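You operate a simulated robot arm through the tools that you are given. There is no shell and no other tool. Be economical: measure what you need, move in short steps, check, and stop when the job is done.

Carry out the task below with a simulated robot arm. There is one attempt and no reset: what you move stays moved.

TASK
Set the black numbering box to the docket's first number and prove it with one plunger stroke.
Fine: turn its wheel lock to FREE first and back to LOCK before the stroke, which adds one; leave the other boxes.

Only the result counts: the job must be done as asked and must still hold three seconds after the hand-in. Knocking over, shifting, dropping, spilling or breaking anything else fails it.

THE ROBOT
A 7-joint arm with a two-finger parallel gripper, fixed in place. Base frame: the origin is at the foot of the arm, x ahead of it, y to its left, z up. Units: mm, degrees, N and s.
With the tool pointing down near the work surface it reaches from about 480 to 920 mm from the base axis. Its first joint turns from -115.0 to 115.0 degrees. Payload 3.91 kg.
The TCP is the grasp point between the finger pads, 30 mm short of the fingertips. In the tool frame z runs along the fingers and y along their closing line. Largest opening 110 mm; finger width 20, thickness 10; the body of the gripper, 48 by 112 mm, starts 55 mm behind the TCP.
Orientation is that of the tool frame in the base frame, as a unit quaternion [x, y, z, w]. With the fingers straight down and closing along the base's y, the tool's x points along the base's -x, its y along +y and its z along -z.

THE INTERFACE
- The arm moves only by the tool servo_tool. Its argument "targets" is a list of rows, each an object of numbers (a shift or turn left out is 0, a gripper value left out holds the last): "x", "y", "z": the shift along the tool's x, y, z in units of 20 mm (1.0 is 20 mm); "ax", "ay", "az": the turn, a rotation vector about the tool's x, y, z in units of 5 degrees (1.0 is 5 degrees); "hand": the closure in counts, from 0 (fully open) to 255 (shut). In form: [{"x": .., "y": .., "z": .., "ax": .., "ay": .., "az": .., "hand": ..}, ...]. A call has 1 to 20 rows; each row shifts and turns the commanded pose from where the row before left it, along the tool's axes as they then stand. A call with a number of a shift or a turn outside -1 to 1 is refused whole. Each row takes 0.2 s and may step no farther than 50 mm and 8.6 degrees from the row before; otherwise, or with a gripper value out of range, the whole call is refused. A pose out of reach is approached as far as the arm can. The call stops where the force on the tool passes 60 N (or 10 N more than at its start, if that is more) or the arm is blocked; 0.2 s more then pass. The fingers move at their own pace (about 153 mm/s each) and stop on an object; they squeeze with about 22 N. The grip force told is the motor's: it shows also when the fingers shut on nothing. Time passes only in rows, and 0.2 s behind the last, so rows that do not move let the fingers close. The reply holds the time, the measured pose of the TCP, the force on the tool along the base axes, the opening and the grip force, in the units named above and with some noise.
- Cameras (640 x 400 px; columns grow to the right, rows downward): "scene" is fixed at [402, -649.3, 1645.4]; the picture's right is [0.87, -0.49, 0.00], its down [-0.31, -0.55, -0.78] and it looks along [0.38, 0.68, -0.63] (base axes); focal length 375 px, centre (320, 200). "wrist" rides on the gripper at [-36, 0, -57] in the tool frame; the picture's right is [0.00, -1.00, 0.00], its down [0.97, 0.00, -0.24] and it looks along [0.24, 0.00, 0.97] (tool axes); focal length 218 px, centre (320, 200). There is no depth. A picture from a camera that has moved, and an enlarged one, comes with that camera's place and axes in the base frame and with its lens.
- snapshot(camera): a new picture of that camera. No time passes.
- slide_trunk(by): slides the trunk up (or, below 0, down) by that many mm; the arm rides with it, the base frame stays. It gives what a move gives, with no picture.
- inspect(camera, box): a new picture of the part [left, top, right, bottom] of that camera's present view, enlarged. No time passes.
- finish_job(): hands the job in; it is judged then, once.

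Go step by step. Nothing tells you positions but the pictures and the camera data: compare them with the known pose of the tool, close in by small moves and look again before you grip or let go. The budget is 120 turns and 84 pictures, counting those below and the enlarged ones. Unless the task says otherwise, let go and move clear before handing in, and close with one line.

The tools are called after ">>>" as name(argument=value, ...) on one line, values as JSON. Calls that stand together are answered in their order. servo_tool: Moves the arm, as the interface text tells. Its arguments: {"type":"object","properties":{"targets":{"type":"array","items":{"type":"object","properties":{"x":{"type":"number"},"y":{"type":"number"},"z":{"type":"number"},"ax":{"type":"number"},"ay":{"type":"number"},"az":{"type":"number"},"hand":{"type":"number"}}}}},"required":["targets"]} The other tools are called the same way: slide_trunk (by) slides the trunk up or down; snapshot (camera) takes a picture; inspect (camera, box) takes an enlarged picture of a part of a camera's view; finish_job () hands the job in.

At the start:

```text
time_s: 0.0
ee_pos: [490.8, 23.1, 1218.3]
tool_rot: [0.0, 1.0, -0.001, 0.0]
contact_force: [0.7, 0.4, -0.2]
finger_gap: 109.9
grasp_force: 0.0
trunk travel left (down, up): [-825.0, 165.0]
```

scene: 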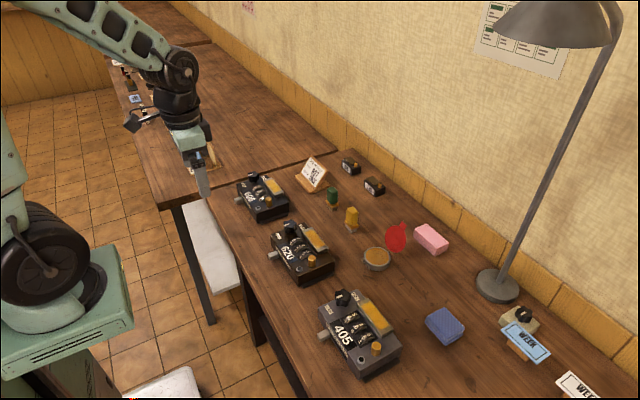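
wrist: 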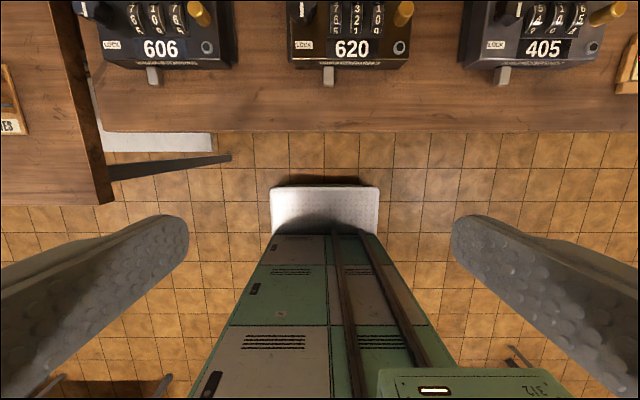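

I see three numbering boxes (606, 620, 405) and a docket card on a stand at the back left. I'll enlarge them to read details.

>>> inspect(camera="scene", box=[280, 145, 344, 200])

>>> inspect(camera="scene", box=[220, 160, 340, 290])

>>> inspect(camera="scene", box=[310, 280, 410, 385])

>>> inspect(camera="wrist", box=[70, 0, 640, 100])

```text
7.27 times, centred on (312, 172) of scene
camera zoom: at [402.0, -649.3, 1645.4], right [0.87, -0.49, 0.0], down [-0.31, -0.55, -0.78], along [0.38, 0.68, -0.63], focal length 2729 px, centre (378, 400)
```

zoom: 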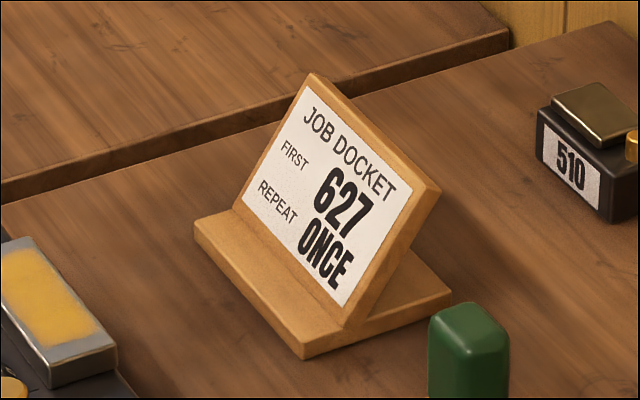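

```text
3.08 times, centred on (280, 225) of scene
camera zoom: at [402.0, -649.3, 1645.4], right [0.87, -0.49, 0.0], down [-0.31, -0.55, -0.78], along [0.38, 0.68, -0.63], focal length 1154 px, centre (443, 123)
```

zoom: 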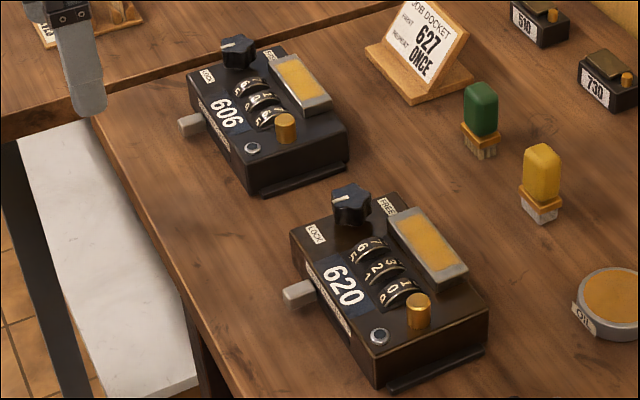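

```text
3.81 times, centred on (360, 332) of scene
camera zoom: at [402.0, -649.3, 1645.4], right [0.87, -0.49, 0.0], down [-0.31, -0.55, -0.78], along [0.38, 0.68, -0.63], focal length 1429 px, centre (168, -305)
```

zoom: 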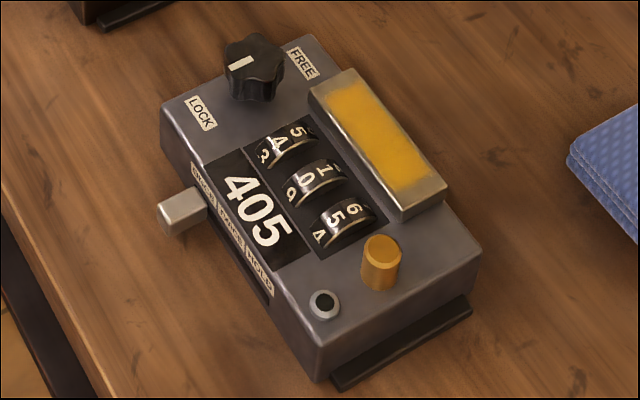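

```text
1.12 times, centred on (355, 50) of wrist
camera zoom: at [527.2, 23.4, 1274.9], right [0.0, -1.0, 0.0], down [-0.97, 0.0, 0.24], along [-0.24, 0.0, -0.97], focal length 245 px, centre (281, 368)
```

zoom: 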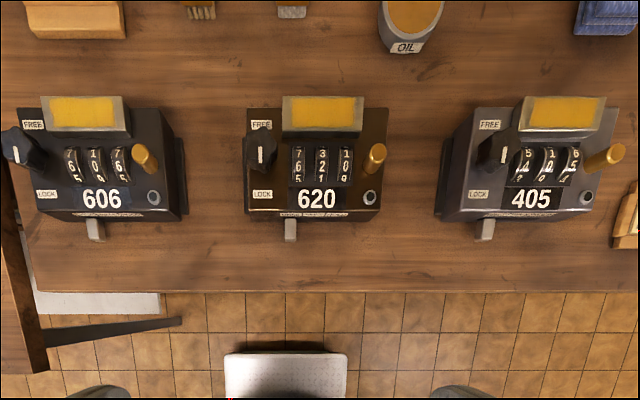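

The docket's first number is 627. I'll move the wrist camera over the boxes to tell which is black and how the parts look.

>>> servo_tool(targets=[{"x": -1, "y": 0.3}, {"x": -1, "y": 0.3}, {"x": -1, "y": 0.3}, {"x": -1, "y": 0.3}, {"x": -1, "y": 0.3}, {"x": -1, "y": 0.3}, {"x": -1, "y": 0.3}, {"x": -1, "y": 0.3}, {"x": -1, "y": 0.3}, {"x": -1, "y": 0.3}, {"x": -0.5, "y": 0.3}])

>>> snapshot(camera="wrist")

```text
time_s: 2.4
ee_pos: [701.8, 89.9, 1216.2]
tool_rot: [0.0, 1.0, 0.0, 0.0]
contact_force: [0.1, 0.3, -0.4]
finger_gap: 110.1
grasp_force: 0.0
trunk travel left (down, up): [-825.0, 165.0]
```

```text
77 pictures are left
camera wrist: at [739.3, 89.3, 1273.7], right [0.0, -1.0, 0.0], down [-0.97, 0.0, 0.24], along [-0.24, 0.0, -0.97], focal length 218 px, centre (320, 200)
```

wrist: 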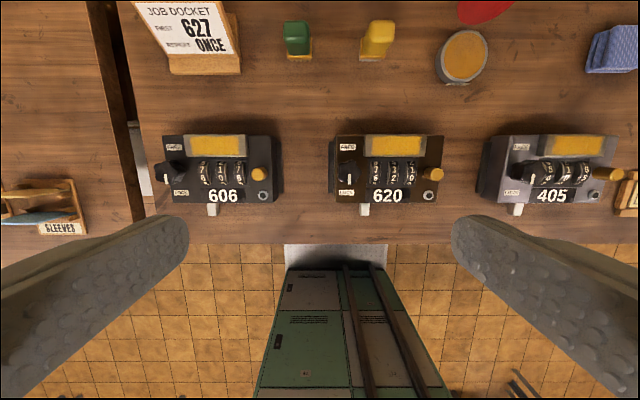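

The boxes are now below the camera; I'll enlarge to compare colours.

>>> inspect(camera="wrist", box=[150, 110, 300, 220])

>>> inspect(camera="wrist", box=[310, 110, 460, 220])

```text
3.64 times, centred on (225, 165) of wrist
camera zoom: at [739.3, 89.3, 1273.7], right [0.0, -1.0, 0.0], down [-0.97, 0.0, 0.24], along [-0.24, 0.0, -0.97], focal length 794 px, centre (666, 327)
```

zoom: 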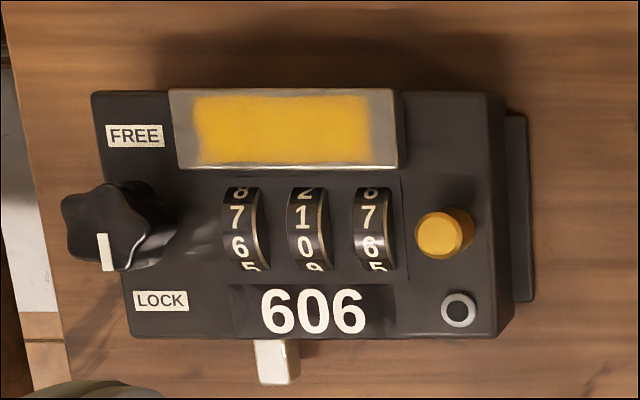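

```text
3.64 times, centred on (385, 165) of wrist
camera zoom: at [739.3, 89.3, 1273.7], right [0.0, -1.0, 0.0], down [-0.97, 0.0, 0.24], along [-0.24, 0.0, -0.97], focal length 794 px, centre (84, 327)
```

zoom: 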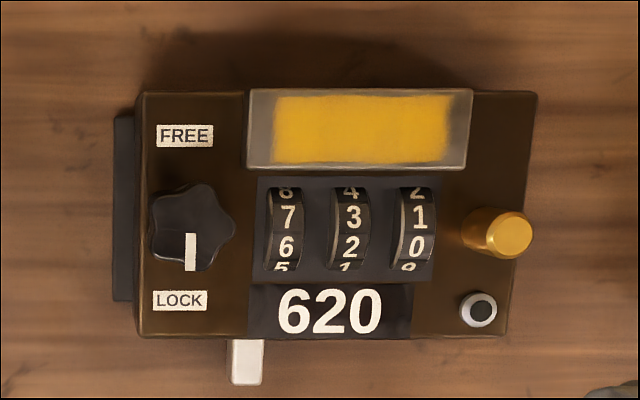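

The black box is 606 (620 is brown, 405 grey); it needs tens 0→2 and units 6→7. I'll come lower over it to measure and to see the repeat lever and plunger.

>>> servo_tool(targets=[{"x": -0.2, "y": 1, "z": 0.7}, {"x": -0.2, "y": 1, "z": 0.7}, {"x": -0.2, "y": 1, "z": 0.7}, {"x": -0.2, "y": 1, "z": 0.7}, {"x": -0.2, "y": 1, "z": 0.7}, {"x": 0, "y": 1, "z": 0.7}, {"x": 0, "y": 1, "z": 0.6}, {"y": 0.5}])

>>> snapshot(camera="wrist")

>>> snapshot(camera="scene")

```text
time_s: 4.2
ee_pos: [721.0, 238.6, 1121.4]
tool_rot: [0.001, 1.0, -0.001, 0.0]
contact_force: [-0.4, -0.1, 0.2]
finger_gap: 109.9
grasp_force: 0.0
trunk travel left (down, up): [-825.0, 165.0]
```

```text
74 pictures are left
camera wrist: at [758.0, 238.0, 1178.0], right [0.0, -1.0, 0.0], down [-0.97, 0.0, 0.24], along [-0.24, 0.0, -0.97], focal length 218 px, centre (320, 200)
```

wrist: 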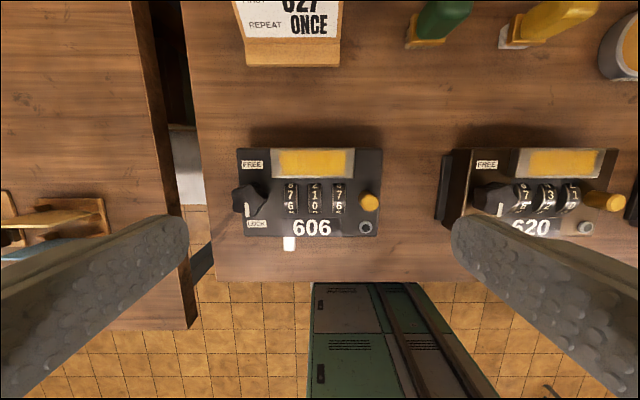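

```text
73 pictures are left
```

scene: 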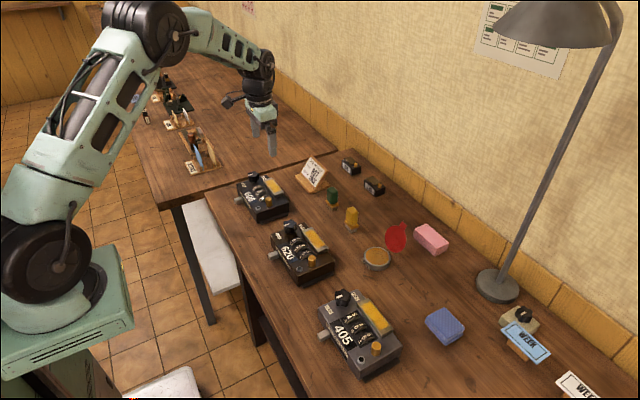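

Triangulation puts the black box's label near (660, 248, 926), so the table is actually near z≈880. I'll go closer for a sharper measurement.

>>> servo_tool(targets=[{"x": 0.2, "z": 1, "y": 0.2}, {"x": 0.2, "z": 1, "y": 0.2}, {"x": 0.2, "z": 1}, {"x": 0.2, "z": 0.5}])

>>> inspect(camera="wrist", box=[190, 90, 430, 240])

```text
time_s: 5.2
ee_pos: [704.2, 246.8, 1050.5]
tool_rot: [0.001, 1.0, 0.0, 0.0]
contact_force: [0.8, -0.3, 0.1]
finger_gap: 110.0
grasp_force: 0.0
trunk travel left (down, up): [-825.0, 165.0]
```

```text
2.67 times, centred on (310, 165) of wrist
camera zoom: at [741.4, 247.2, 1108.0], right [0.0, -1.0, 0.0], down [-0.97, 0.0, 0.24], along [-0.24, 0.0, -0.97], focal length 582 px, centre (347, 293)
```

zoom: 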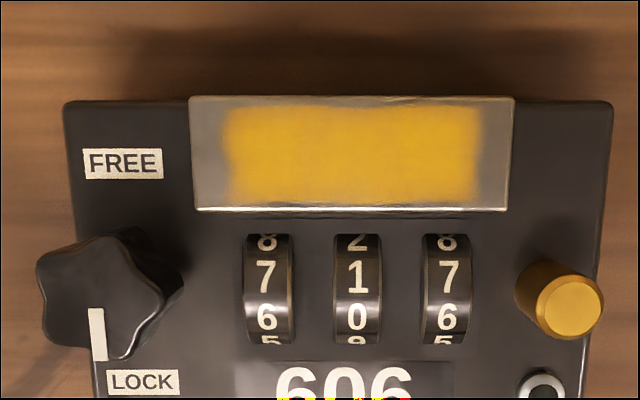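

Estimates: lock knob top ≈(699, 315, 954), wheels at x≈700 with y≈271/244/217, gold plunger ≈(696, 182, 945). I'll check the front lever and knob in enlargements.

>>> inspect(camera="scene", box=[230, 165, 295, 225])

>>> inspect(camera="wrist", box=[190, 180, 430, 300])

>>> inspect(camera="scene", box=[470, 0, 580, 90])

```text
6.67 times, centred on (262, 195) of scene
camera zoom: at [402.0, -649.3, 1645.4], right [0.87, -0.49, 0.0], down [-0.31, -0.55, -0.78], along [0.38, 0.68, -0.63], focal length 2501 px, centre (703, 233)
```

zoom: 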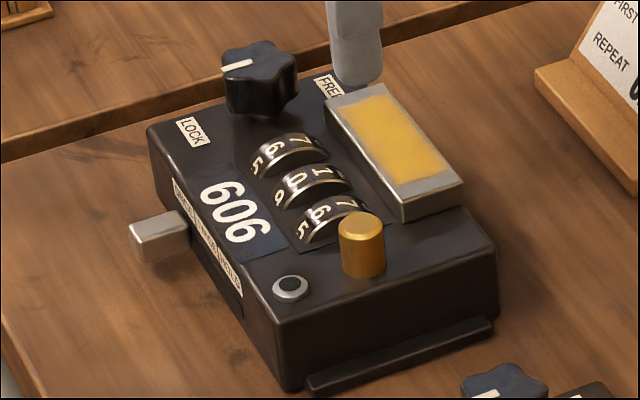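

```text
2.67 times, centred on (310, 240) of wrist
camera zoom: at [741.4, 247.2, 1108.0], right [0.0, -1.0, 0.0], down [-0.97, 0.0, 0.24], along [-0.24, 0.0, -0.97], focal length 582 px, centre (347, 93)
```

zoom: 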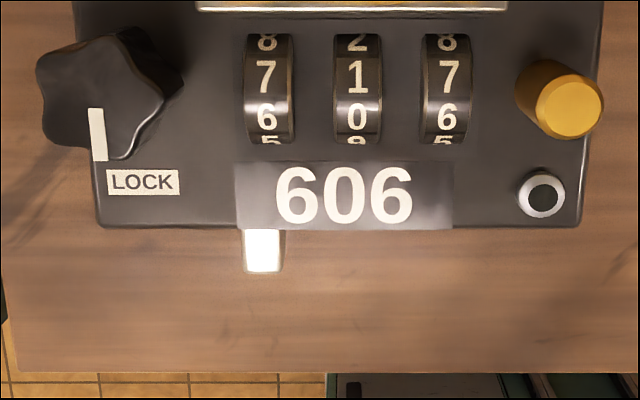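

```text
4.44 times, centred on (525, 45) of scene
camera zoom: at [402.0, -649.3, 1645.4], right [0.87, -0.49, 0.0], down [-0.31, -0.55, -0.78], along [0.38, 0.68, -0.63], focal length 1668 px, centre (-591, 889)
```

zoom: 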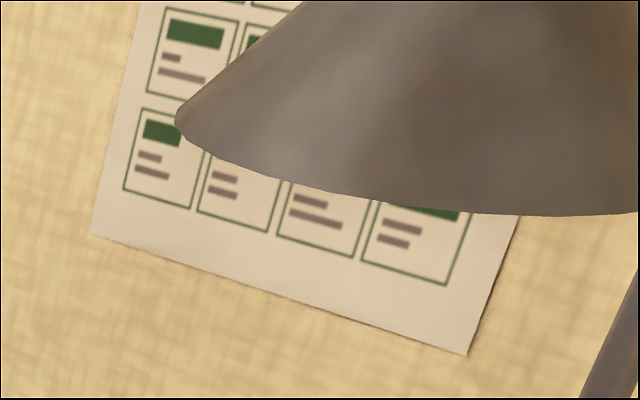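

The gold cylinder is the plunger and the knob pointer is on LOCK. I'll read the front slider's label.

>>> inspect(camera="scene", box=[242, 188, 270, 212])

>>> inspect(camera="scene", box=[245, 168, 275, 192])

```text
16.00 times, centred on (256, 200) of scene
camera zoom: at [402.0, -649.3, 1645.4], right [0.87, -0.49, 0.0], down [-0.31, -0.55, -0.78], along [0.38, 0.68, -0.63], focal length 6003 px, centre (1344, 200)
```

zoom: 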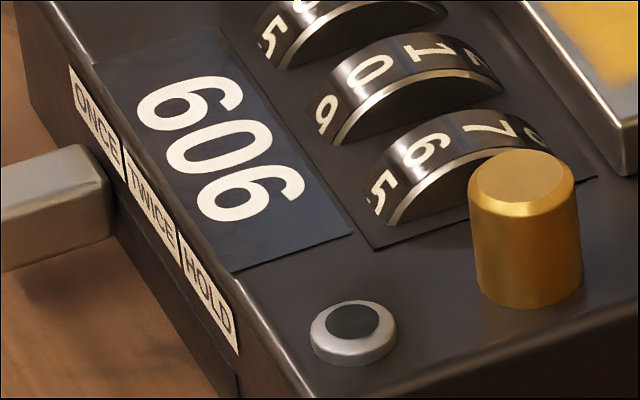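

```text
16.00 times, centred on (260, 180) of scene
camera zoom: at [402.0, -649.3, 1645.4], right [0.87, -0.49, 0.0], down [-0.31, -0.55, -0.78], along [0.38, 0.68, -0.63], focal length 6003 px, centre (1280, 520)
```

zoom: 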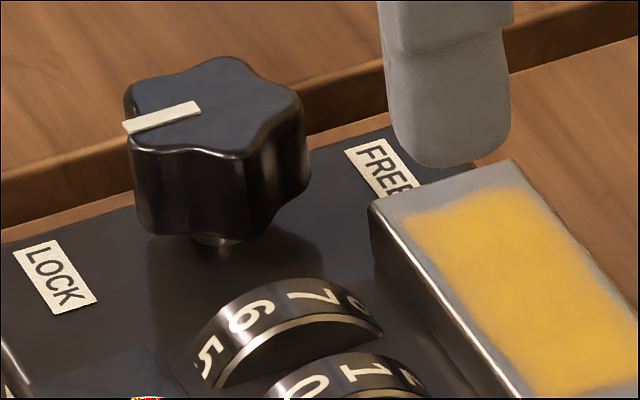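

The slider is already at ONCE, so I leave it. I'll now centre over the lock knob with the fingers part-closed (~50 mm).

>>> servo_tool(targets=[{"y": 1, "hand": 139}, {"y": 1}, {"y": 1}, {"y": 0.4, "x": 0.2}, {"z": 1}, {"z": 0.3}])

>>> snapshot(camera="wrist")

```text
time_s: 6.6
ee_pos: [700.1, 314.9, 1024.7]
tool_rot: [-0.001, 1.0, 0.0, 0.0]
contact_force: [0.2, 0.2, 0.0]
finger_gap: 50.2
grasp_force: 0.1
trunk travel left (down, up): [-825.0, 165.0]
```

```text
66 pictures are left
camera wrist: at [737.6, 315.4, 1082.6], right [0.0, -1.0, 0.0], down [-0.97, 0.0, 0.24], along [-0.24, 0.0, -0.97], focal length 218 px, centre (320, 200)
```

wrist: 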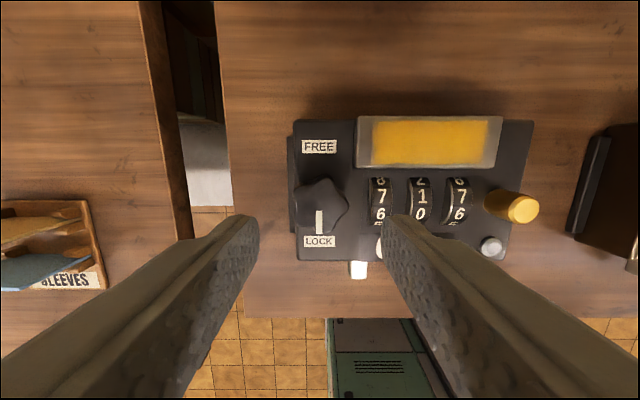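

>>> inspect(camera="wrist", box=[280, 160, 360, 260])

```text
4.00 times, centred on (320, 210) of wrist
camera zoom: at [737.6, 315.4, 1082.6], right [0.0, -1.0, 0.0], down [-0.97, 0.0, 0.24], along [-0.24, 0.0, -0.97], focal length 873 px, centre (320, 160)
```

zoom: 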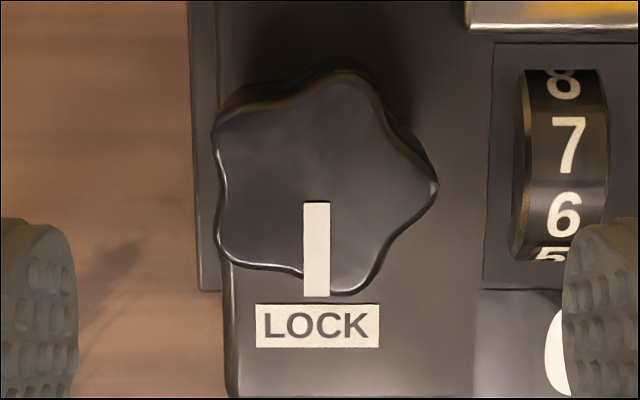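

Knob centred at (700, 315). I'll descend so that the fingertips reach z≈943 around it, close, and look.

>>> servo_tool(targets=[{"z": 1, "hand": 145}, {"z": 1}, {"z": 0.55}, {"hand": 255}, {}, {}])

>>> inspect(camera="wrist", box=[220, 130, 420, 280])

```text
time_s: 8.0
ee_pos: [703.0, 314.2, 974.9]
tool_rot: [0.0, 1.0, -0.001, 0.0]
contact_force: [0.0, -9.4, 4.8]
finger_gap: 35.2
grasp_force: 44.6
trunk travel left (down, up): [-825.0, 165.0]
```

```text
2.67 times, centred on (320, 205) of wrist
camera zoom: at [739.4, 314.7, 1032.0], right [0.0, -1.0, 0.0], down [-0.97, 0.0, 0.24], along [-0.24, 0.0, -0.97], focal length 582 px, centre (320, 187)
```

zoom: 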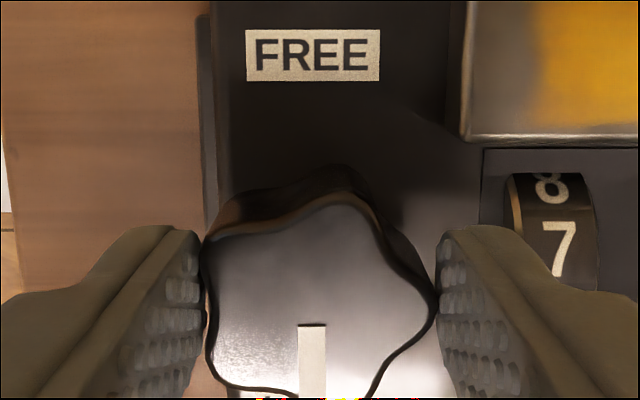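

Gripped (35 mm). I'll try turning it 20° one way and look.

>>> servo_tool(targets=[{"az": 1}, {"az": 1}, {"az": 1}, {"az": 1}])

>>> snapshot(camera="wrist")

```text
time_s: 9.0
ee_pos: [699.0, 316.0, 974.6]
tool_rot: [0.173, 0.985, 0.002, 0.0]
contact_force: [4.9, -0.6, -2.1]
finger_gap: 36.3
grasp_force: 45.2
trunk travel left (down, up): [-825.0, 165.0]
```

```text
63 pictures are left
camera wrist: at [735.1, 303.4, 1031.9], right [-0.34, -0.94, 0.0], down [-0.91, 0.33, 0.24], along [-0.22, 0.08, -0.97], focal length 218 px, centre (320, 200)
```

wrist: 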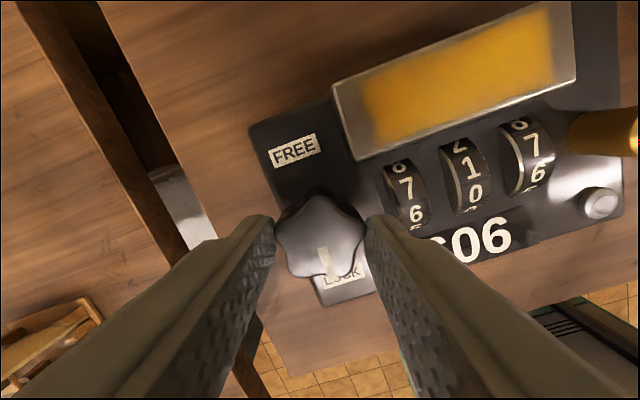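

>>> inspect(camera="wrist", box=[260, 180, 380, 310])

```text
3.08 times, centred on (320, 245) of wrist
camera zoom: at [735.1, 303.4, 1031.9], right [-0.34, -0.94, 0.0], down [-0.91, 0.33, 0.24], along [-0.22, 0.08, -0.97], focal length 672 px, centre (320, 62)
```

zoom: 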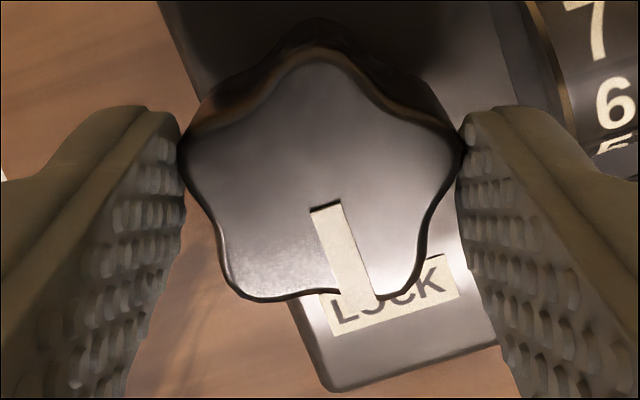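

The knob stayed put and the fingers slipped, so that way is blocked. I'll turn it the other way, 40°.

>>> servo_tool(targets=[{"az": -1}, {"az": -1}, {"az": -1}, {"az": -1}, {"az": -1}, {"az": -1}, {"az": -1}, {"az": -1}])

>>> snapshot(camera="wrist")

```text
time_s: 10.8
ee_pos: [700.9, 317.0, 973.8]
tool_rot: [-0.175, 0.985, 0.001, 0.0]
contact_force: [1.0, -2.2, 4.4]
finger_gap: 36.2
grasp_force: 45.1
trunk travel left (down, up): [-825.0, 165.0]
```

```text
61 pictures are left
camera wrist: at [735.1, 328.4, 1031.9], right [0.34, -0.94, 0.0], down [-0.91, -0.33, 0.24], along [-0.23, -0.08, -0.97], focal length 218 px, centre (320, 200)
```

wrist: 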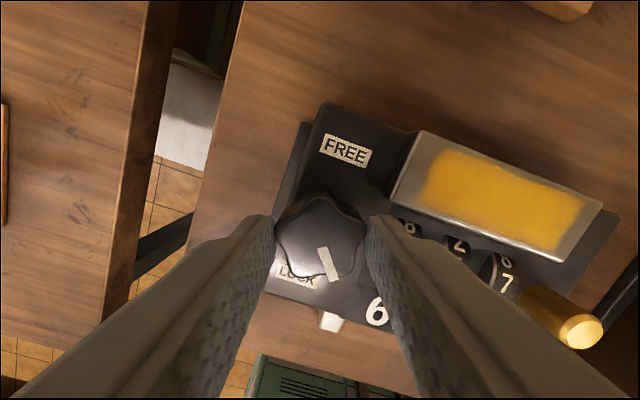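

It now turns: the pointer has moved about 40° off LOCK. I'll keep going.

>>> servo_tool(targets=[{"az": -1}, {"az": -1}, {"az": -1}, {"az": -1}, {"az": -1}, {"az": -1}, {"az": -1}, {"az": -1}, {"az": -1}, {"az": -1}, {"az": -1}, {"az": -1}])

>>> snapshot(camera="wrist")

```text
time_s: 13.4
ee_pos: [700.3, 316.9, 974.2]
tool_rot: [-0.643, 0.766, 0.0, 0.0]
contact_force: [6.8, 12.5, -0.3]
finger_gap: 36.3
grasp_force: 44.7
trunk travel left (down, up): [-825.0, 165.0]
```

```text
60 pictures are left
camera wrist: at [707.3, 351.6, 1031.9], right [0.99, -0.17, 0.0], down [-0.17, -0.96, 0.24], along [-0.04, -0.24, -0.97], focal length 218 px, centre (320, 200)
```

wrist: 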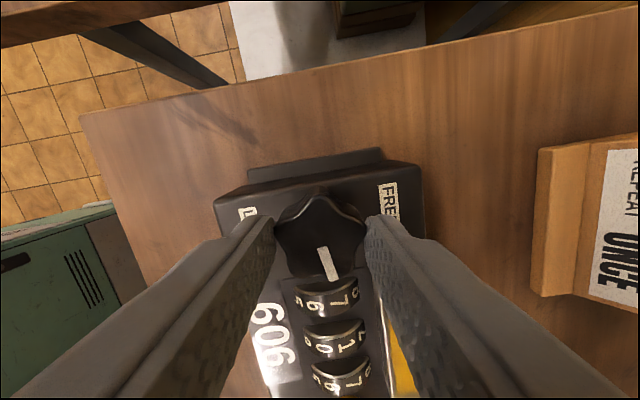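

About 100° turned so far; continuing towards FREE.

>>> servo_tool(targets=[{"az": -1}, {"az": -1}, {"az": -1}, {"az": -1}, {"az": -1}, {"az": -1}, {"az": -1}, {"az": -1}, {"az": -1}, {"az": -1}])

>>> snapshot(camera="wrist")

```text
time_s: 15.6
ee_pos: [700.0, 316.9, 975.3]
tool_rot: [0.907, -0.422, 0.0, 0.0]
contact_force: [-6.2, 6.7, 18.5]
finger_gap: 36.4
grasp_force: 45.3
trunk travel left (down, up): [-825.0, 165.0]
```

```text
59 pictures are left
camera wrist: at [677.7, 343.5, 1031.8], right [0.77, 0.64, 0.0], down [0.62, -0.74, 0.24], along [0.16, -0.18, -0.97], focal length 218 px, centre (320, 200)
```

wrist: 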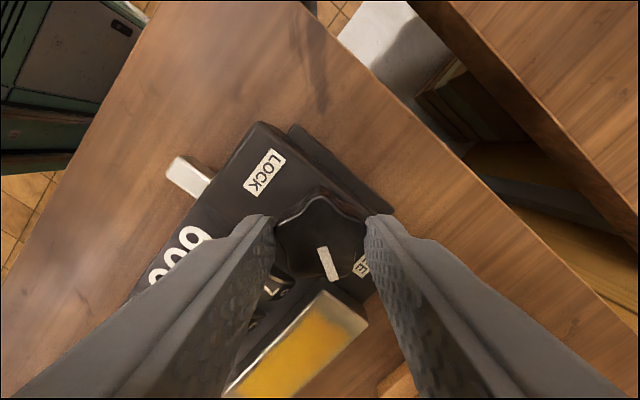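

About 150° turned. Another 30° should bring the pointer to FREE.

>>> servo_tool(targets=[{"az": -1}, {"az": -1}, {"az": -1}, {"az": -1}, {"az": -1}, {"az": -1}])

>>> inspect(camera="wrist", box=[200, 120, 440, 300])

```text
time_s: 17.0
ee_pos: [700.0, 315.4, 974.3]
tool_rot: [0.985, -0.173, 0.0, 0.001]
contact_force: [-6.1, 10.5, -0.9]
finger_gap: 35.8
grasp_force: 45.2
trunk travel left (down, up): [-825.0, 165.0]
```

```text
2.22 times, centred on (320, 210) of wrist
camera zoom: at [667.1, 328.2, 1031.8], right [0.34, 0.94, 0.0], down [0.91, -0.33, 0.24], along [0.23, -0.08, -0.97], focal length 485 px, centre (320, 178)
```

zoom: 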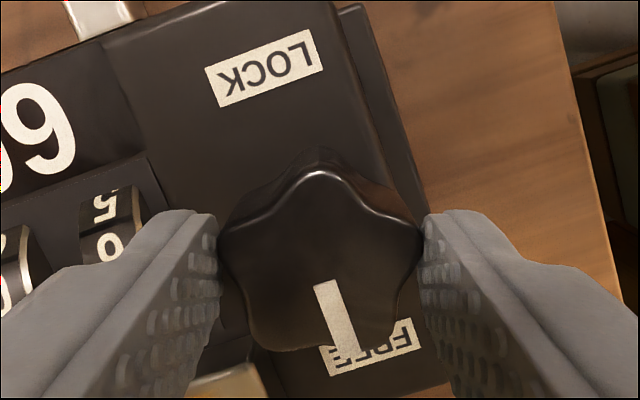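

The pointer is on FREE. I'll press 10° further to make sure it's at its stop, then release and rise.

>>> servo_tool(targets=[{"az": -1}, {"az": -1}, {}])

>>> servo_tool(targets=[{"hand": 145}, {}, {"z": -1}, {"z": -1}, {"z": -1}])

>>> inspect(camera="wrist", box=[220, 130, 420, 280])

```text
time_s: 17.8
ee_pos: [702.6, 315.9, 975.3]
tool_rot: [0.996, -0.087, 0.002, 0.0]
contact_force: [12.5, 16.3, -4.2]
finger_gap: 36.1
grasp_force: 45.2
trunk travel left (down, up): [-825.0, 165.0]
```

```text
time_s: 19.0
ee_pos: [698.4, 313.8, 1033.5]
tool_rot: [0.996, -0.088, 0.0, 0.001]
contact_force: [0.4, -0.5, 0.0]
finger_gap: 47.1
grasp_force: 0.1
trunk travel left (down, up): [-825.0, 165.0]
```

```text
2.67 times, centred on (320, 205) of wrist
camera zoom: at [664.4, 320.5, 1090.9], right [0.17, 0.98, 0.0], down [0.96, -0.17, 0.24], along [0.24, -0.04, -0.97], focal length 582 px, centre (320, 187)
```

zoom: 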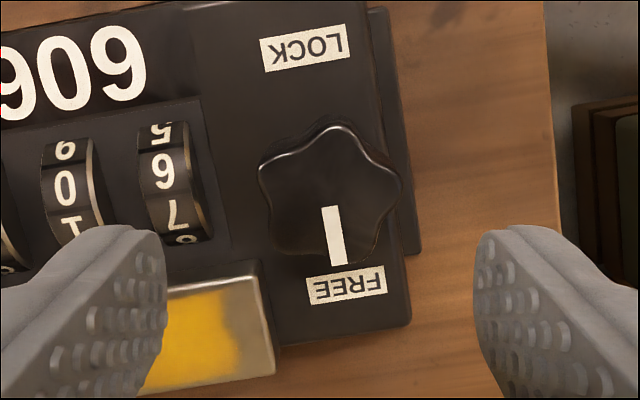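

FREE is reached. Now I'll square the tool, close the fingers and move above the tens wheel to locate it precisely.

>>> servo_tool(targets=[{"az": -1, "hand": 255}, {"az": -1}, {"y": 1}, {"y": 1}, {"y": 1}, {"y": 0.45}, {}])

>>> snapshot(camera="wrist")

```text
time_s: 20.6
ee_pos: [700.6, 245.9, 1033.8]
tool_rot: [1.0, 0.0, 0.0, 0.0]
contact_force: [-0.4, 0.2, 0.3]
finger_gap: 0.0
grasp_force: 21.5
trunk travel left (down, up): [-825.0, 165.0]
```

```text
56 pictures are left
camera wrist: at [666.5, 246.1, 1091.3], right [0.0, 1.0, 0.0], down [0.97, 0.0, 0.24], along [0.24, 0.0, -0.97], focal length 218 px, centre (320, 200)
```

wrist: 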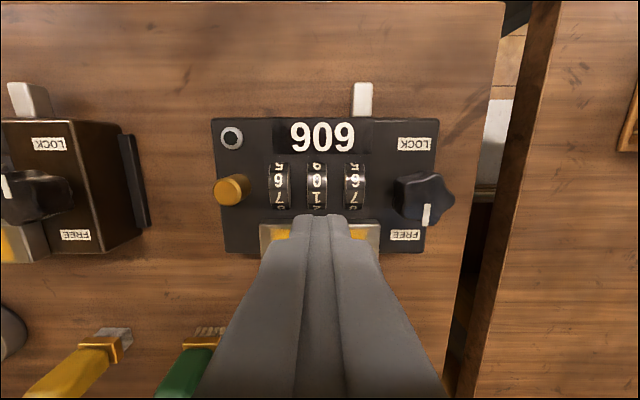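

>>> inspect(camera="wrist", box=[250, 110, 390, 230])

```text
3.33 times, centred on (320, 170) of wrist
camera zoom: at [666.5, 246.1, 1091.3], right [0.0, 1.0, 0.0], down [0.97, 0.0, 0.24], along [0.24, 0.0, -0.97], focal length 728 px, centre (320, 300)
```

zoom: 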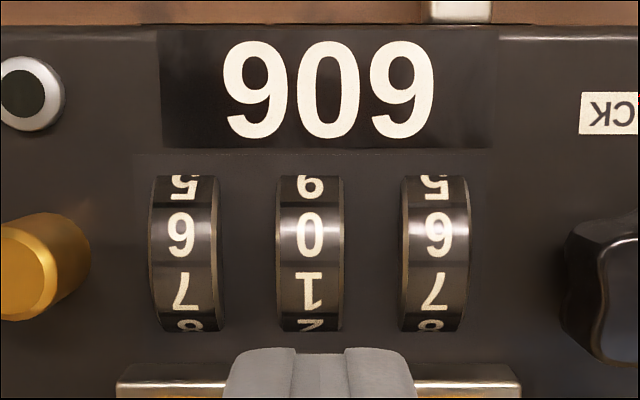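

Tens wheel at about (696, 244), units at (696, 217). I'll come down over the tens wheel at x≈702, feeling for contact.

>>> servo_tool(targets=[{"x": 0.08, "y": 0.09, "z": 1}, {"z": 1}, {"z": 0.6}, {"z": 0.15}, {}])

>>> servo_tool(targets=[{"z": 0.1}, {}])

>>> servo_tool(targets=[{"z": 0.1}, {}])

>>> servo_tool(targets=[{"z": 0.1}, {}])

```text
time_s: 21.8
ee_pos: [703.2, 246.3, 980.4]
tool_rot: [1.0, 0.0, 0.0, 0.0]
contact_force: [-0.2, 0.3, -0.1]
finger_gap: 0.0
grasp_force: 21.9
trunk travel left (down, up): [-825.0, 165.0]
```

```text
time_s: 22.4
ee_pos: [702.3, 245.3, 978.1]
tool_rot: [1.0, 0.0, 0.001, -0.001]
contact_force: [0.1, 0.4, 0.3]
finger_gap: 0.3
grasp_force: 21.9
trunk travel left (down, up): [-825.0, 165.0]
```

```text
time_s: 23.0
ee_pos: [701.9, 244.0, 975.2]
tool_rot: [1.0, 0.0, 0.0, 0.0]
contact_force: [1.3, 0.1, 0.7]
finger_gap: 0.1
grasp_force: 22.0
trunk travel left (down, up): [-825.0, 165.0]
```

```text
time_s: 23.6
ee_pos: [702.4, 244.7, 974.3]
tool_rot: [1.0, 0.0, 0.0, 0.0]
contact_force: [0.0, -0.7, -0.5]
finger_gap: 0.1
grasp_force: 21.8
trunk travel left (down, up): [-825.0, 165.0]
```

No contact yet (tips at z≈944). I'll keep feeling down.

>>> servo_tool(targets=[{"z": 0.1}, {}])

>>> servo_tool(targets=[{"z": 0.1}, {}])

>>> servo_tool(targets=[{"z": 0.1}, {}])

```text
time_s: 24.2
ee_pos: [701.9, 245.1, 971.9]
tool_rot: [1.0, 0.0, 0.0, -0.001]
contact_force: [-0.7, -0.1, 0.7]
finger_gap: 0.0
grasp_force: 21.9
trunk travel left (down, up): [-825.0, 165.0]
```

```text
time_s: 24.8
ee_pos: [701.7, 245.7, 968.4]
tool_rot: [1.0, 0.0, 0.0, 0.0]
contact_force: [-0.6, -0.6, 0.5]
finger_gap: 0.0
grasp_force: 21.9
trunk travel left (down, up): [-825.0, 165.0]
```

```text
time_s: 25.4
ee_pos: [702.8, 244.5, 968.0]
tool_rot: [1.0, 0.0, 0.0, 0.0]
contact_force: [-0.7, -0.3, -0.3]
finger_gap: 0.0
grasp_force: 22.1
trunk travel left (down, up): [-825.0, 165.0]
```

>>> inspect(camera="scene", box=[235, 165, 290, 210])

>>> servo_tool(targets=[{"z": 0.1}, {}])

```text
8.89 times, centred on (262, 188) of scene
camera zoom: at [402.0, -649.3, 1645.4], right [0.87, -0.49, 0.0], down [-0.31, -0.55, -0.78], along [0.38, 0.68, -0.63], focal length 3335 px, centre (831, 311)
```

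zoom: 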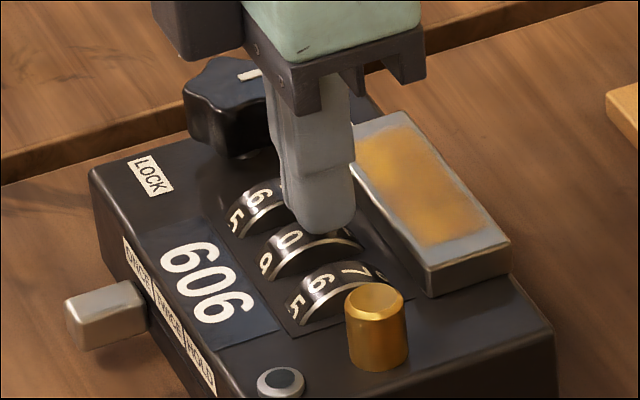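

```text
time_s: 26.0
ee_pos: [702.0, 245.1, 966.5]
tool_rot: [1.0, 0.0, 0.001, 0.001]
contact_force: [0.3, 0.2, 0.3]
finger_gap: 0.0
grasp_force: 21.7
trunk travel left (down, up): [-825.0, 165.0]
```

The tip is just above the tens wheel; a little further down.

>>> servo_tool(targets=[{"z": 0.1}, {}])

>>> servo_tool(targets=[{"z": 0.1}, {}])

```text
time_s: 26.6
ee_pos: [702.6, 245.7, 966.2]
tool_rot: [1.0, 0.0, 0.002, 0.0]
contact_force: [-0.6, -1.0, 10.6]
finger_gap: 0.0
grasp_force: 22.2
trunk travel left (down, up): [-825.0, 165.0]
```

```text
time_s: 27.2
ee_pos: [701.5, 245.3, 964.4]
tool_rot: [1.0, 0.0, 0.002, -0.002]
contact_force: [0.7, -3.5, 28.8]
finger_gap: 0.1
grasp_force: 21.8
trunk travel left (down, up): [-825.0, 165.0]
```

Contact at about 965 with 29 N. I'll ease off slightly and drag the wheel surface 12 mm towards −x.

>>> servo_tool(targets=[{"z": -0.04}, {"x": -0.15}, {"x": -0.15}, {"x": -0.15}, {"x": -0.15}, {}])

>>> inspect(camera="scene", box=[235, 165, 290, 210])

```text
time_s: 28.6
ee_pos: [690.3, 244.6, 965.1]
tool_rot: [1.0, -0.001, 0.002, -0.001]
contact_force: [5.5, -0.6, 39.9]
finger_gap: 0.0
grasp_force: 21.7
trunk travel left (down, up): [-825.0, 165.0]
```

```text
8.89 times, centred on (262, 188) of scene
camera zoom: at [402.0, -649.3, 1645.4], right [0.87, -0.49, 0.0], down [-0.31, -0.55, -0.78], along [0.38, 0.68, -0.63], focal length 3335 px, centre (831, 311)
```

zoom: 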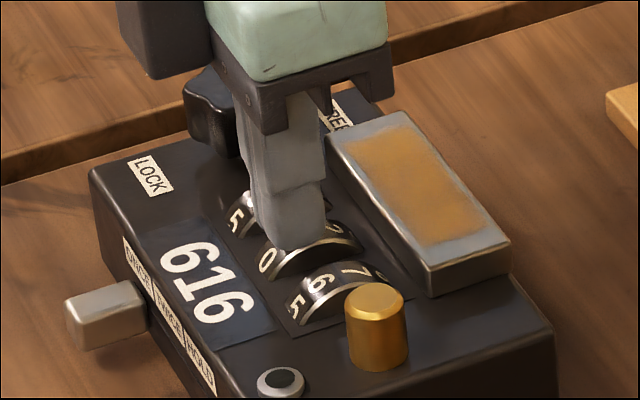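

The display went to 616 – one digit, as planned. I'll lift, return and check that it stays centred.

>>> servo_tool(targets=[{"z": -0.5}, {"z": -0.5}, {"x": 0.6}, {}])

>>> inspect(camera="scene", box=[235, 165, 290, 210])

>>> inspect(camera="wrist", box=[250, 60, 410, 220])

```text
time_s: 29.6
ee_pos: [703.1, 245.3, 981.4]
tool_rot: [1.0, 0.0, 0.0, 0.0]
contact_force: [2.1, -0.5, 0.1]
finger_gap: 0.2
grasp_force: 21.8
trunk travel left (down, up): [-825.0, 165.0]
```

```text
8.89 times, centred on (262, 188) of scene
camera zoom: at [402.0, -649.3, 1645.4], right [0.87, -0.49, 0.0], down [-0.31, -0.55, -0.78], along [0.38, 0.68, -0.63], focal length 3335 px, centre (831, 311)
```

zoom: 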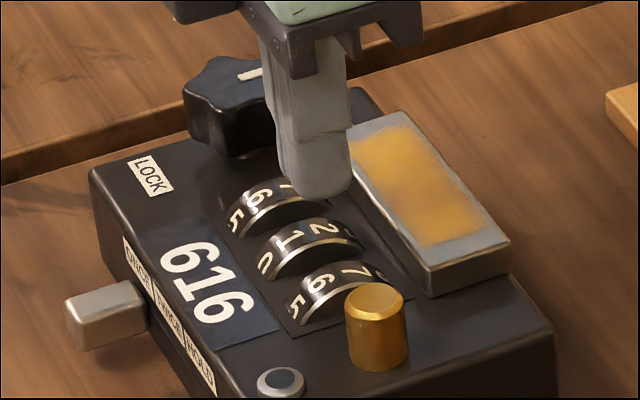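

```text
2.50 times, centred on (330, 140) of wrist
camera zoom: at [667.5, 245.0, 1039.1], right [0.0, 1.0, 0.0], down [0.97, 0.0, 0.24], along [0.24, 0.0, -0.97], focal length 546 px, centre (295, 350)
```

zoom: 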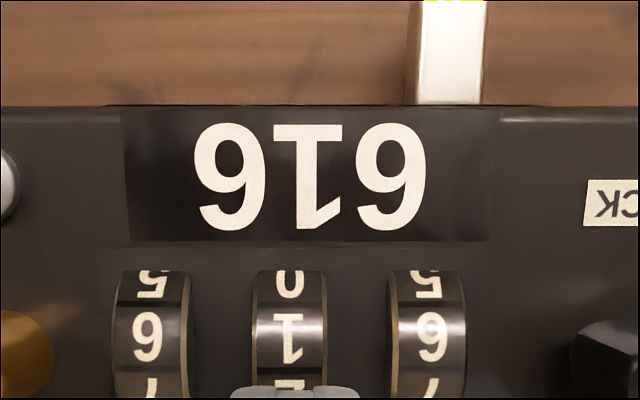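

616 is well centred. Repeating the same stroke for tens → 2.

>>> servo_tool(targets=[{"z": 0.6}, {"z": 0.37}, {}, {"x": -0.15}, {"x": -0.15}, {"x": -0.15}, {"x": -0.15}, {}, {"z": -0.5}, {"z": -0.5}, {"x": 0.6}, {}])

>>> inspect(camera="wrist", box=[250, 60, 410, 220])

```text
time_s: 32.2
ee_pos: [703.3, 244.0, 983.2]
tool_rot: [1.0, -0.001, 0.0, 0.0]
contact_force: [-0.7, 0.1, -1.2]
finger_gap: 0.0
grasp_force: 21.6
trunk travel left (down, up): [-825.0, 165.0]
```

```text
2.50 times, centred on (330, 140) of wrist
camera zoom: at [668.1, 244.5, 1040.7], right [0.0, 1.0, 0.0], down [0.97, 0.0, 0.24], along [0.24, 0.0, -0.97], focal length 546 px, centre (295, 350)
```

zoom: 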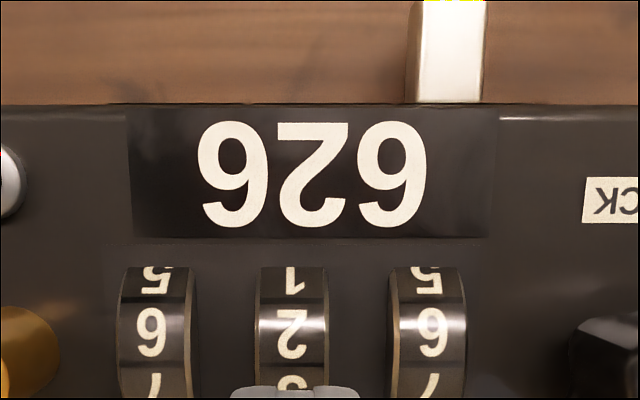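

626 shown. Now the units wheel: same stroke 27 mm over in −y.

>>> servo_tool(targets=[{"y": 0.7}, {"y": 0.65}, {"z": 0.6}, {"z": 0.39}, {}, {"x": -0.15}, {"x": -0.15}, {"x": -0.15}, {"x": -0.15}, {}, {"z": -0.5}, {"z": -0.5}, {"x": 0.6}, {}])

>>> inspect(camera="wrist", box=[270, 60, 430, 220])

```text
time_s: 35.2
ee_pos: [702.6, 217.3, 981.7]
tool_rot: [1.0, 0.0, 0.0, 0.0]
contact_force: [-0.1, -0.2, -0.5]
finger_gap: 0.0
grasp_force: 21.9
trunk travel left (down, up): [-825.0, 165.0]
```

```text
2.50 times, centred on (350, 140) of wrist
camera zoom: at [667.4, 217.0, 1039.5], right [0.0, 1.0, 0.0], down [0.97, 0.0, 0.24], along [0.24, 0.0, -0.97], focal length 546 px, centre (245, 350)
```

zoom: 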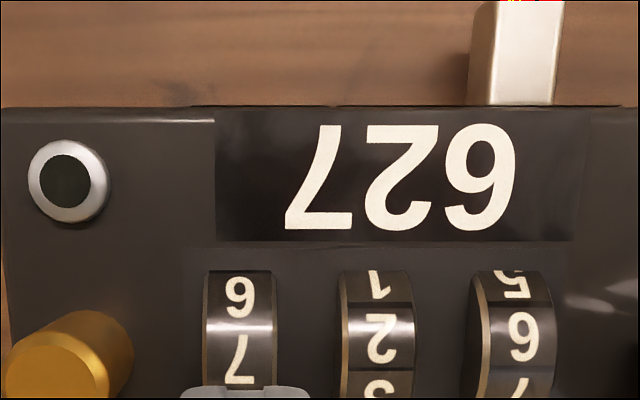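

It reads 627, but the units wheel is about a third of a digit short of centre. I'll nudge it another ~4 mm.

>>> servo_tool(targets=[{"x": -0.15, "z": 0.6}, {"z": 0.4}, {}, {"x": -0.11}, {"x": -0.11}, {}, {"z": -0.5}, {"z": -0.5}, {"x": 0.37}, {}])

>>> inspect(camera="wrist", box=[270, 60, 430, 220])

```text
time_s: 37.4
ee_pos: [700.6, 218.3, 982.4]
tool_rot: [1.0, 0.001, 0.0, 0.0]
contact_force: [-0.1, -1.0, 0.0]
finger_gap: 0.0
grasp_force: 21.4
trunk travel left (down, up): [-825.0, 165.0]
```

```text
2.50 times, centred on (350, 140) of wrist
camera zoom: at [665.4, 218.0, 1039.8], right [0.0, 1.0, 0.0], down [0.97, 0.0, 0.24], along [0.24, 0.0, -0.97], focal length 546 px, centre (245, 350)
```

zoom: 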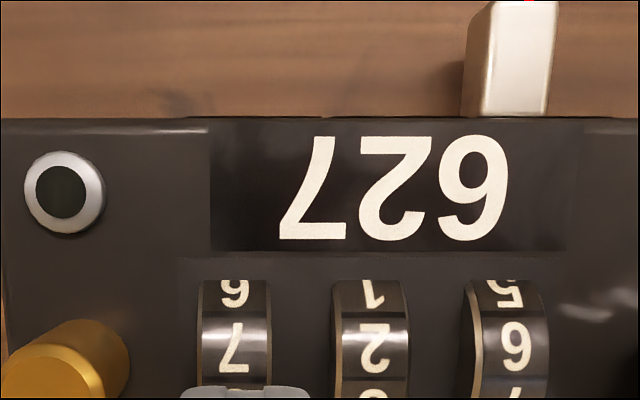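

627 is set with all wheels aligned. Now back to the lock knob: rise, move over, open to ~47 mm and look.

>>> servo_tool(targets=[{"z": -1}, {"z": -1}, {"z": -0.5, "hand": 145}, {"y": -1}, {"y": -1}, {"y": -1}, {"y": -1}, {"y": -0.87}, {}])

>>> snapshot(camera="wrist")

```text
time_s: 39.4
ee_pos: [702.5, 315.2, 1033.0]
tool_rot: [1.0, 0.0, 0.001, 0.0]
contact_force: [-1.3, 0.3, -0.3]
finger_gap: 47.2
grasp_force: 0.1
trunk travel left (down, up): [-825.0, 165.0]
```

```text
47 pictures are left
camera wrist: at [666.6, 314.8, 1090.4], right [0.0, 1.0, 0.0], down [0.97, 0.0, 0.24], along [0.24, 0.0, -0.97], focal length 218 px, centre (320, 200)
```

wrist: 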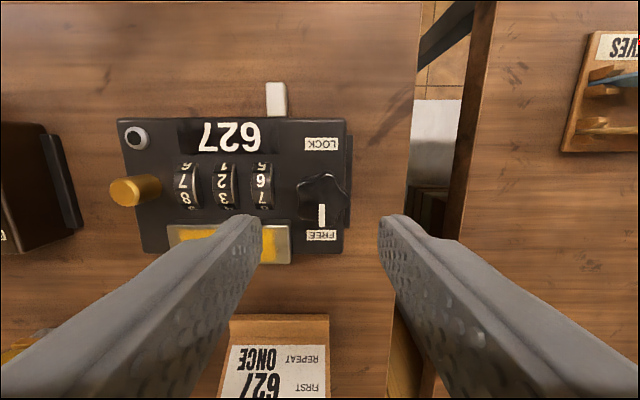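

The knob is centred to within a few mm. I'll descend, grip and turn back +95°, then check.

>>> servo_tool(targets=[{"x": -0.1, "z": 1}, {"z": 1}, {"z": 0.93}, {"hand": 255}, {}, {}])

>>> servo_tool(targets=[{"az": 1}, {"az": 1}, {"az": 1}, {"az": 1}, {"az": 1}, {"az": 1}, {"az": 1}, {"az": 1}, {"az": 1}, {"az": 1}, {"az": 1}, {"az": 1}, {"az": 1}, {"az": 1}, {"az": 1}, {"az": 1}, {"az": 1}, {"az": 1}, {"az": 1}])

>>> snapshot(camera="wrist")

```text
time_s: 40.8
ee_pos: [700.4, 316.8, 973.9]
tool_rot: [1.0, 0.001, 0.0, -0.001]
contact_force: [0.9, 20.0, 7.5]
finger_gap: 35.4
grasp_force: 45.0
trunk travel left (down, up): [-825.0, 165.0]
```

```text
time_s: 44.8
ee_pos: [701.0, 315.8, 973.7]
tool_rot: [-0.675, 0.738, 0.0, 0.001]
contact_force: [21.1, 16.0, -0.2]
finger_gap: 35.1
grasp_force: 44.8
trunk travel left (down, up): [-825.0, 165.0]
```

```text
46 pictures are left
camera wrist: at [705.3, 351.0, 1031.4], right [1.0, -0.09, 0.0], down [-0.09, -0.97, 0.24], along [-0.02, -0.24, -0.97], focal length 218 px, centre (320, 200)
```

wrist: 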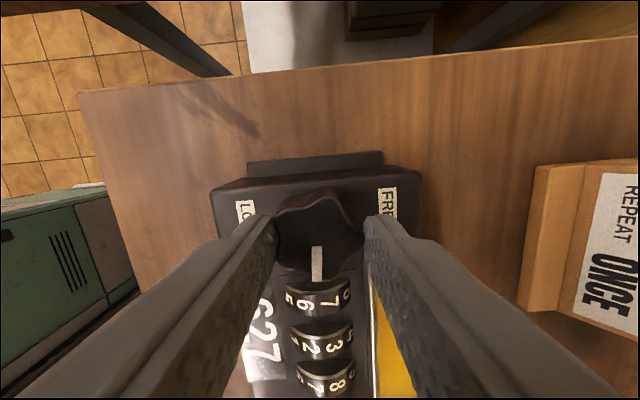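

The knob is about halfway. Continuing the rest to LOCK.

>>> servo_tool(targets=[{"az": 1}, {"az": 1}, {"az": 1}, {"az": 1}, {"az": 1}, {"az": 1}, {"az": 1}, {"az": 1}, {"az": 1}, {"az": 1}, {"az": 1}, {"az": 1}, {"az": 1}, {"az": 1}, {"az": 1}, {"az": 1}, {"az": 1}, {"az": 1}, {"az": 1}, {}])

>>> servo_tool(targets=[{"hand": 145}, {}, {"z": -1}, {"z": -1}, {"z": -1}, {}])

>>> inspect(camera="wrist", box=[260, 120, 580, 300])

```text
time_s: 49.0
ee_pos: [698.1, 315.9, 973.8]
tool_rot: [0.087, 0.996, 0.0, -0.001]
contact_force: [-2.7, 0.6, 2.4]
finger_gap: 35.9
grasp_force: 45.0
trunk travel left (down, up): [-825.0, 165.0]
```

```text
time_s: 50.4
ee_pos: [698.5, 313.4, 1033.5]
tool_rot: [0.087, 0.996, 0.001, 0.0]
contact_force: [0.0, 0.1, 0.1]
finger_gap: 47.3
grasp_force: 0.1
trunk travel left (down, up): [-825.0, 165.0]
```

```text
2.00 times, centred on (420, 210) of wrist
camera zoom: at [735.5, 307.9, 1090.1], right [-0.17, -0.98, 0.0], down [-0.96, 0.17, 0.24], along [-0.24, 0.04, -0.97], focal length 436 px, centre (120, 180)
```

zoom: 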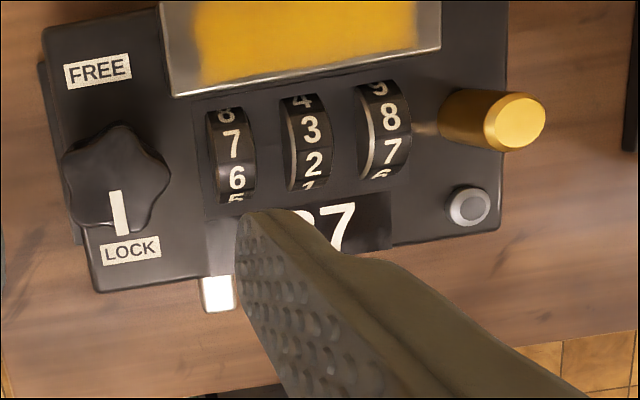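

The pointer is on LOCK and 627 stays. I'll square the tool, close the fingers and go over the plunger at about (696, 182).

>>> servo_tool(targets=[{"az": -1, "hand": 255}, {"az": -1}, {"y": -1}, {"y": -1}, {"y": -1}, {"y": -1}, {"y": -1}, {"y": -1}, {"y": -0.57, "x": 0.12}, {}])

>>> inspect(camera="wrist", box=[190, 130, 390, 280])

>>> inspect(camera="scene", box=[235, 165, 290, 210])

```text
time_s: 52.6
ee_pos: [696.1, 182.8, 1035.1]
tool_rot: [0.0, 1.0, 0.0, -0.001]
contact_force: [-0.4, -0.8, -0.7]
finger_gap: 0.0
grasp_force: 21.8
trunk travel left (down, up): [-825.0, 165.0]
```

```text
2.67 times, centred on (290, 205) of wrist
camera zoom: at [733.7, 183.5, 1092.1], right [0.0, -1.0, 0.0], down [-0.97, 0.0, 0.24], along [-0.24, 0.0, -0.97], focal length 582 px, centre (400, 187)
```

zoom: 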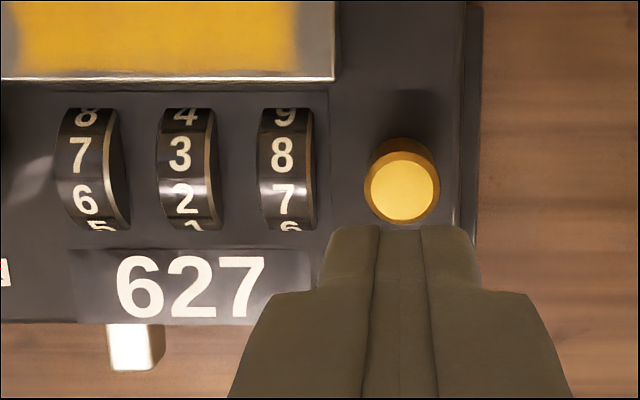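

```text
8.89 times, centred on (262, 188) of scene
camera zoom: at [402.0, -649.3, 1645.4], right [0.87, -0.49, 0.0], down [-0.31, -0.55, -0.78], along [0.38, 0.68, -0.63], focal length 3335 px, centre (831, 311)
```

zoom: 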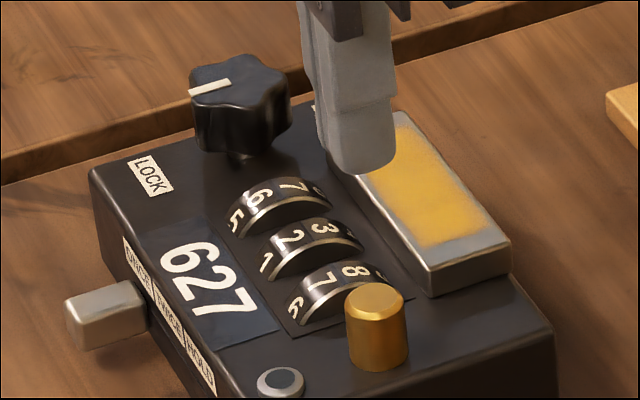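

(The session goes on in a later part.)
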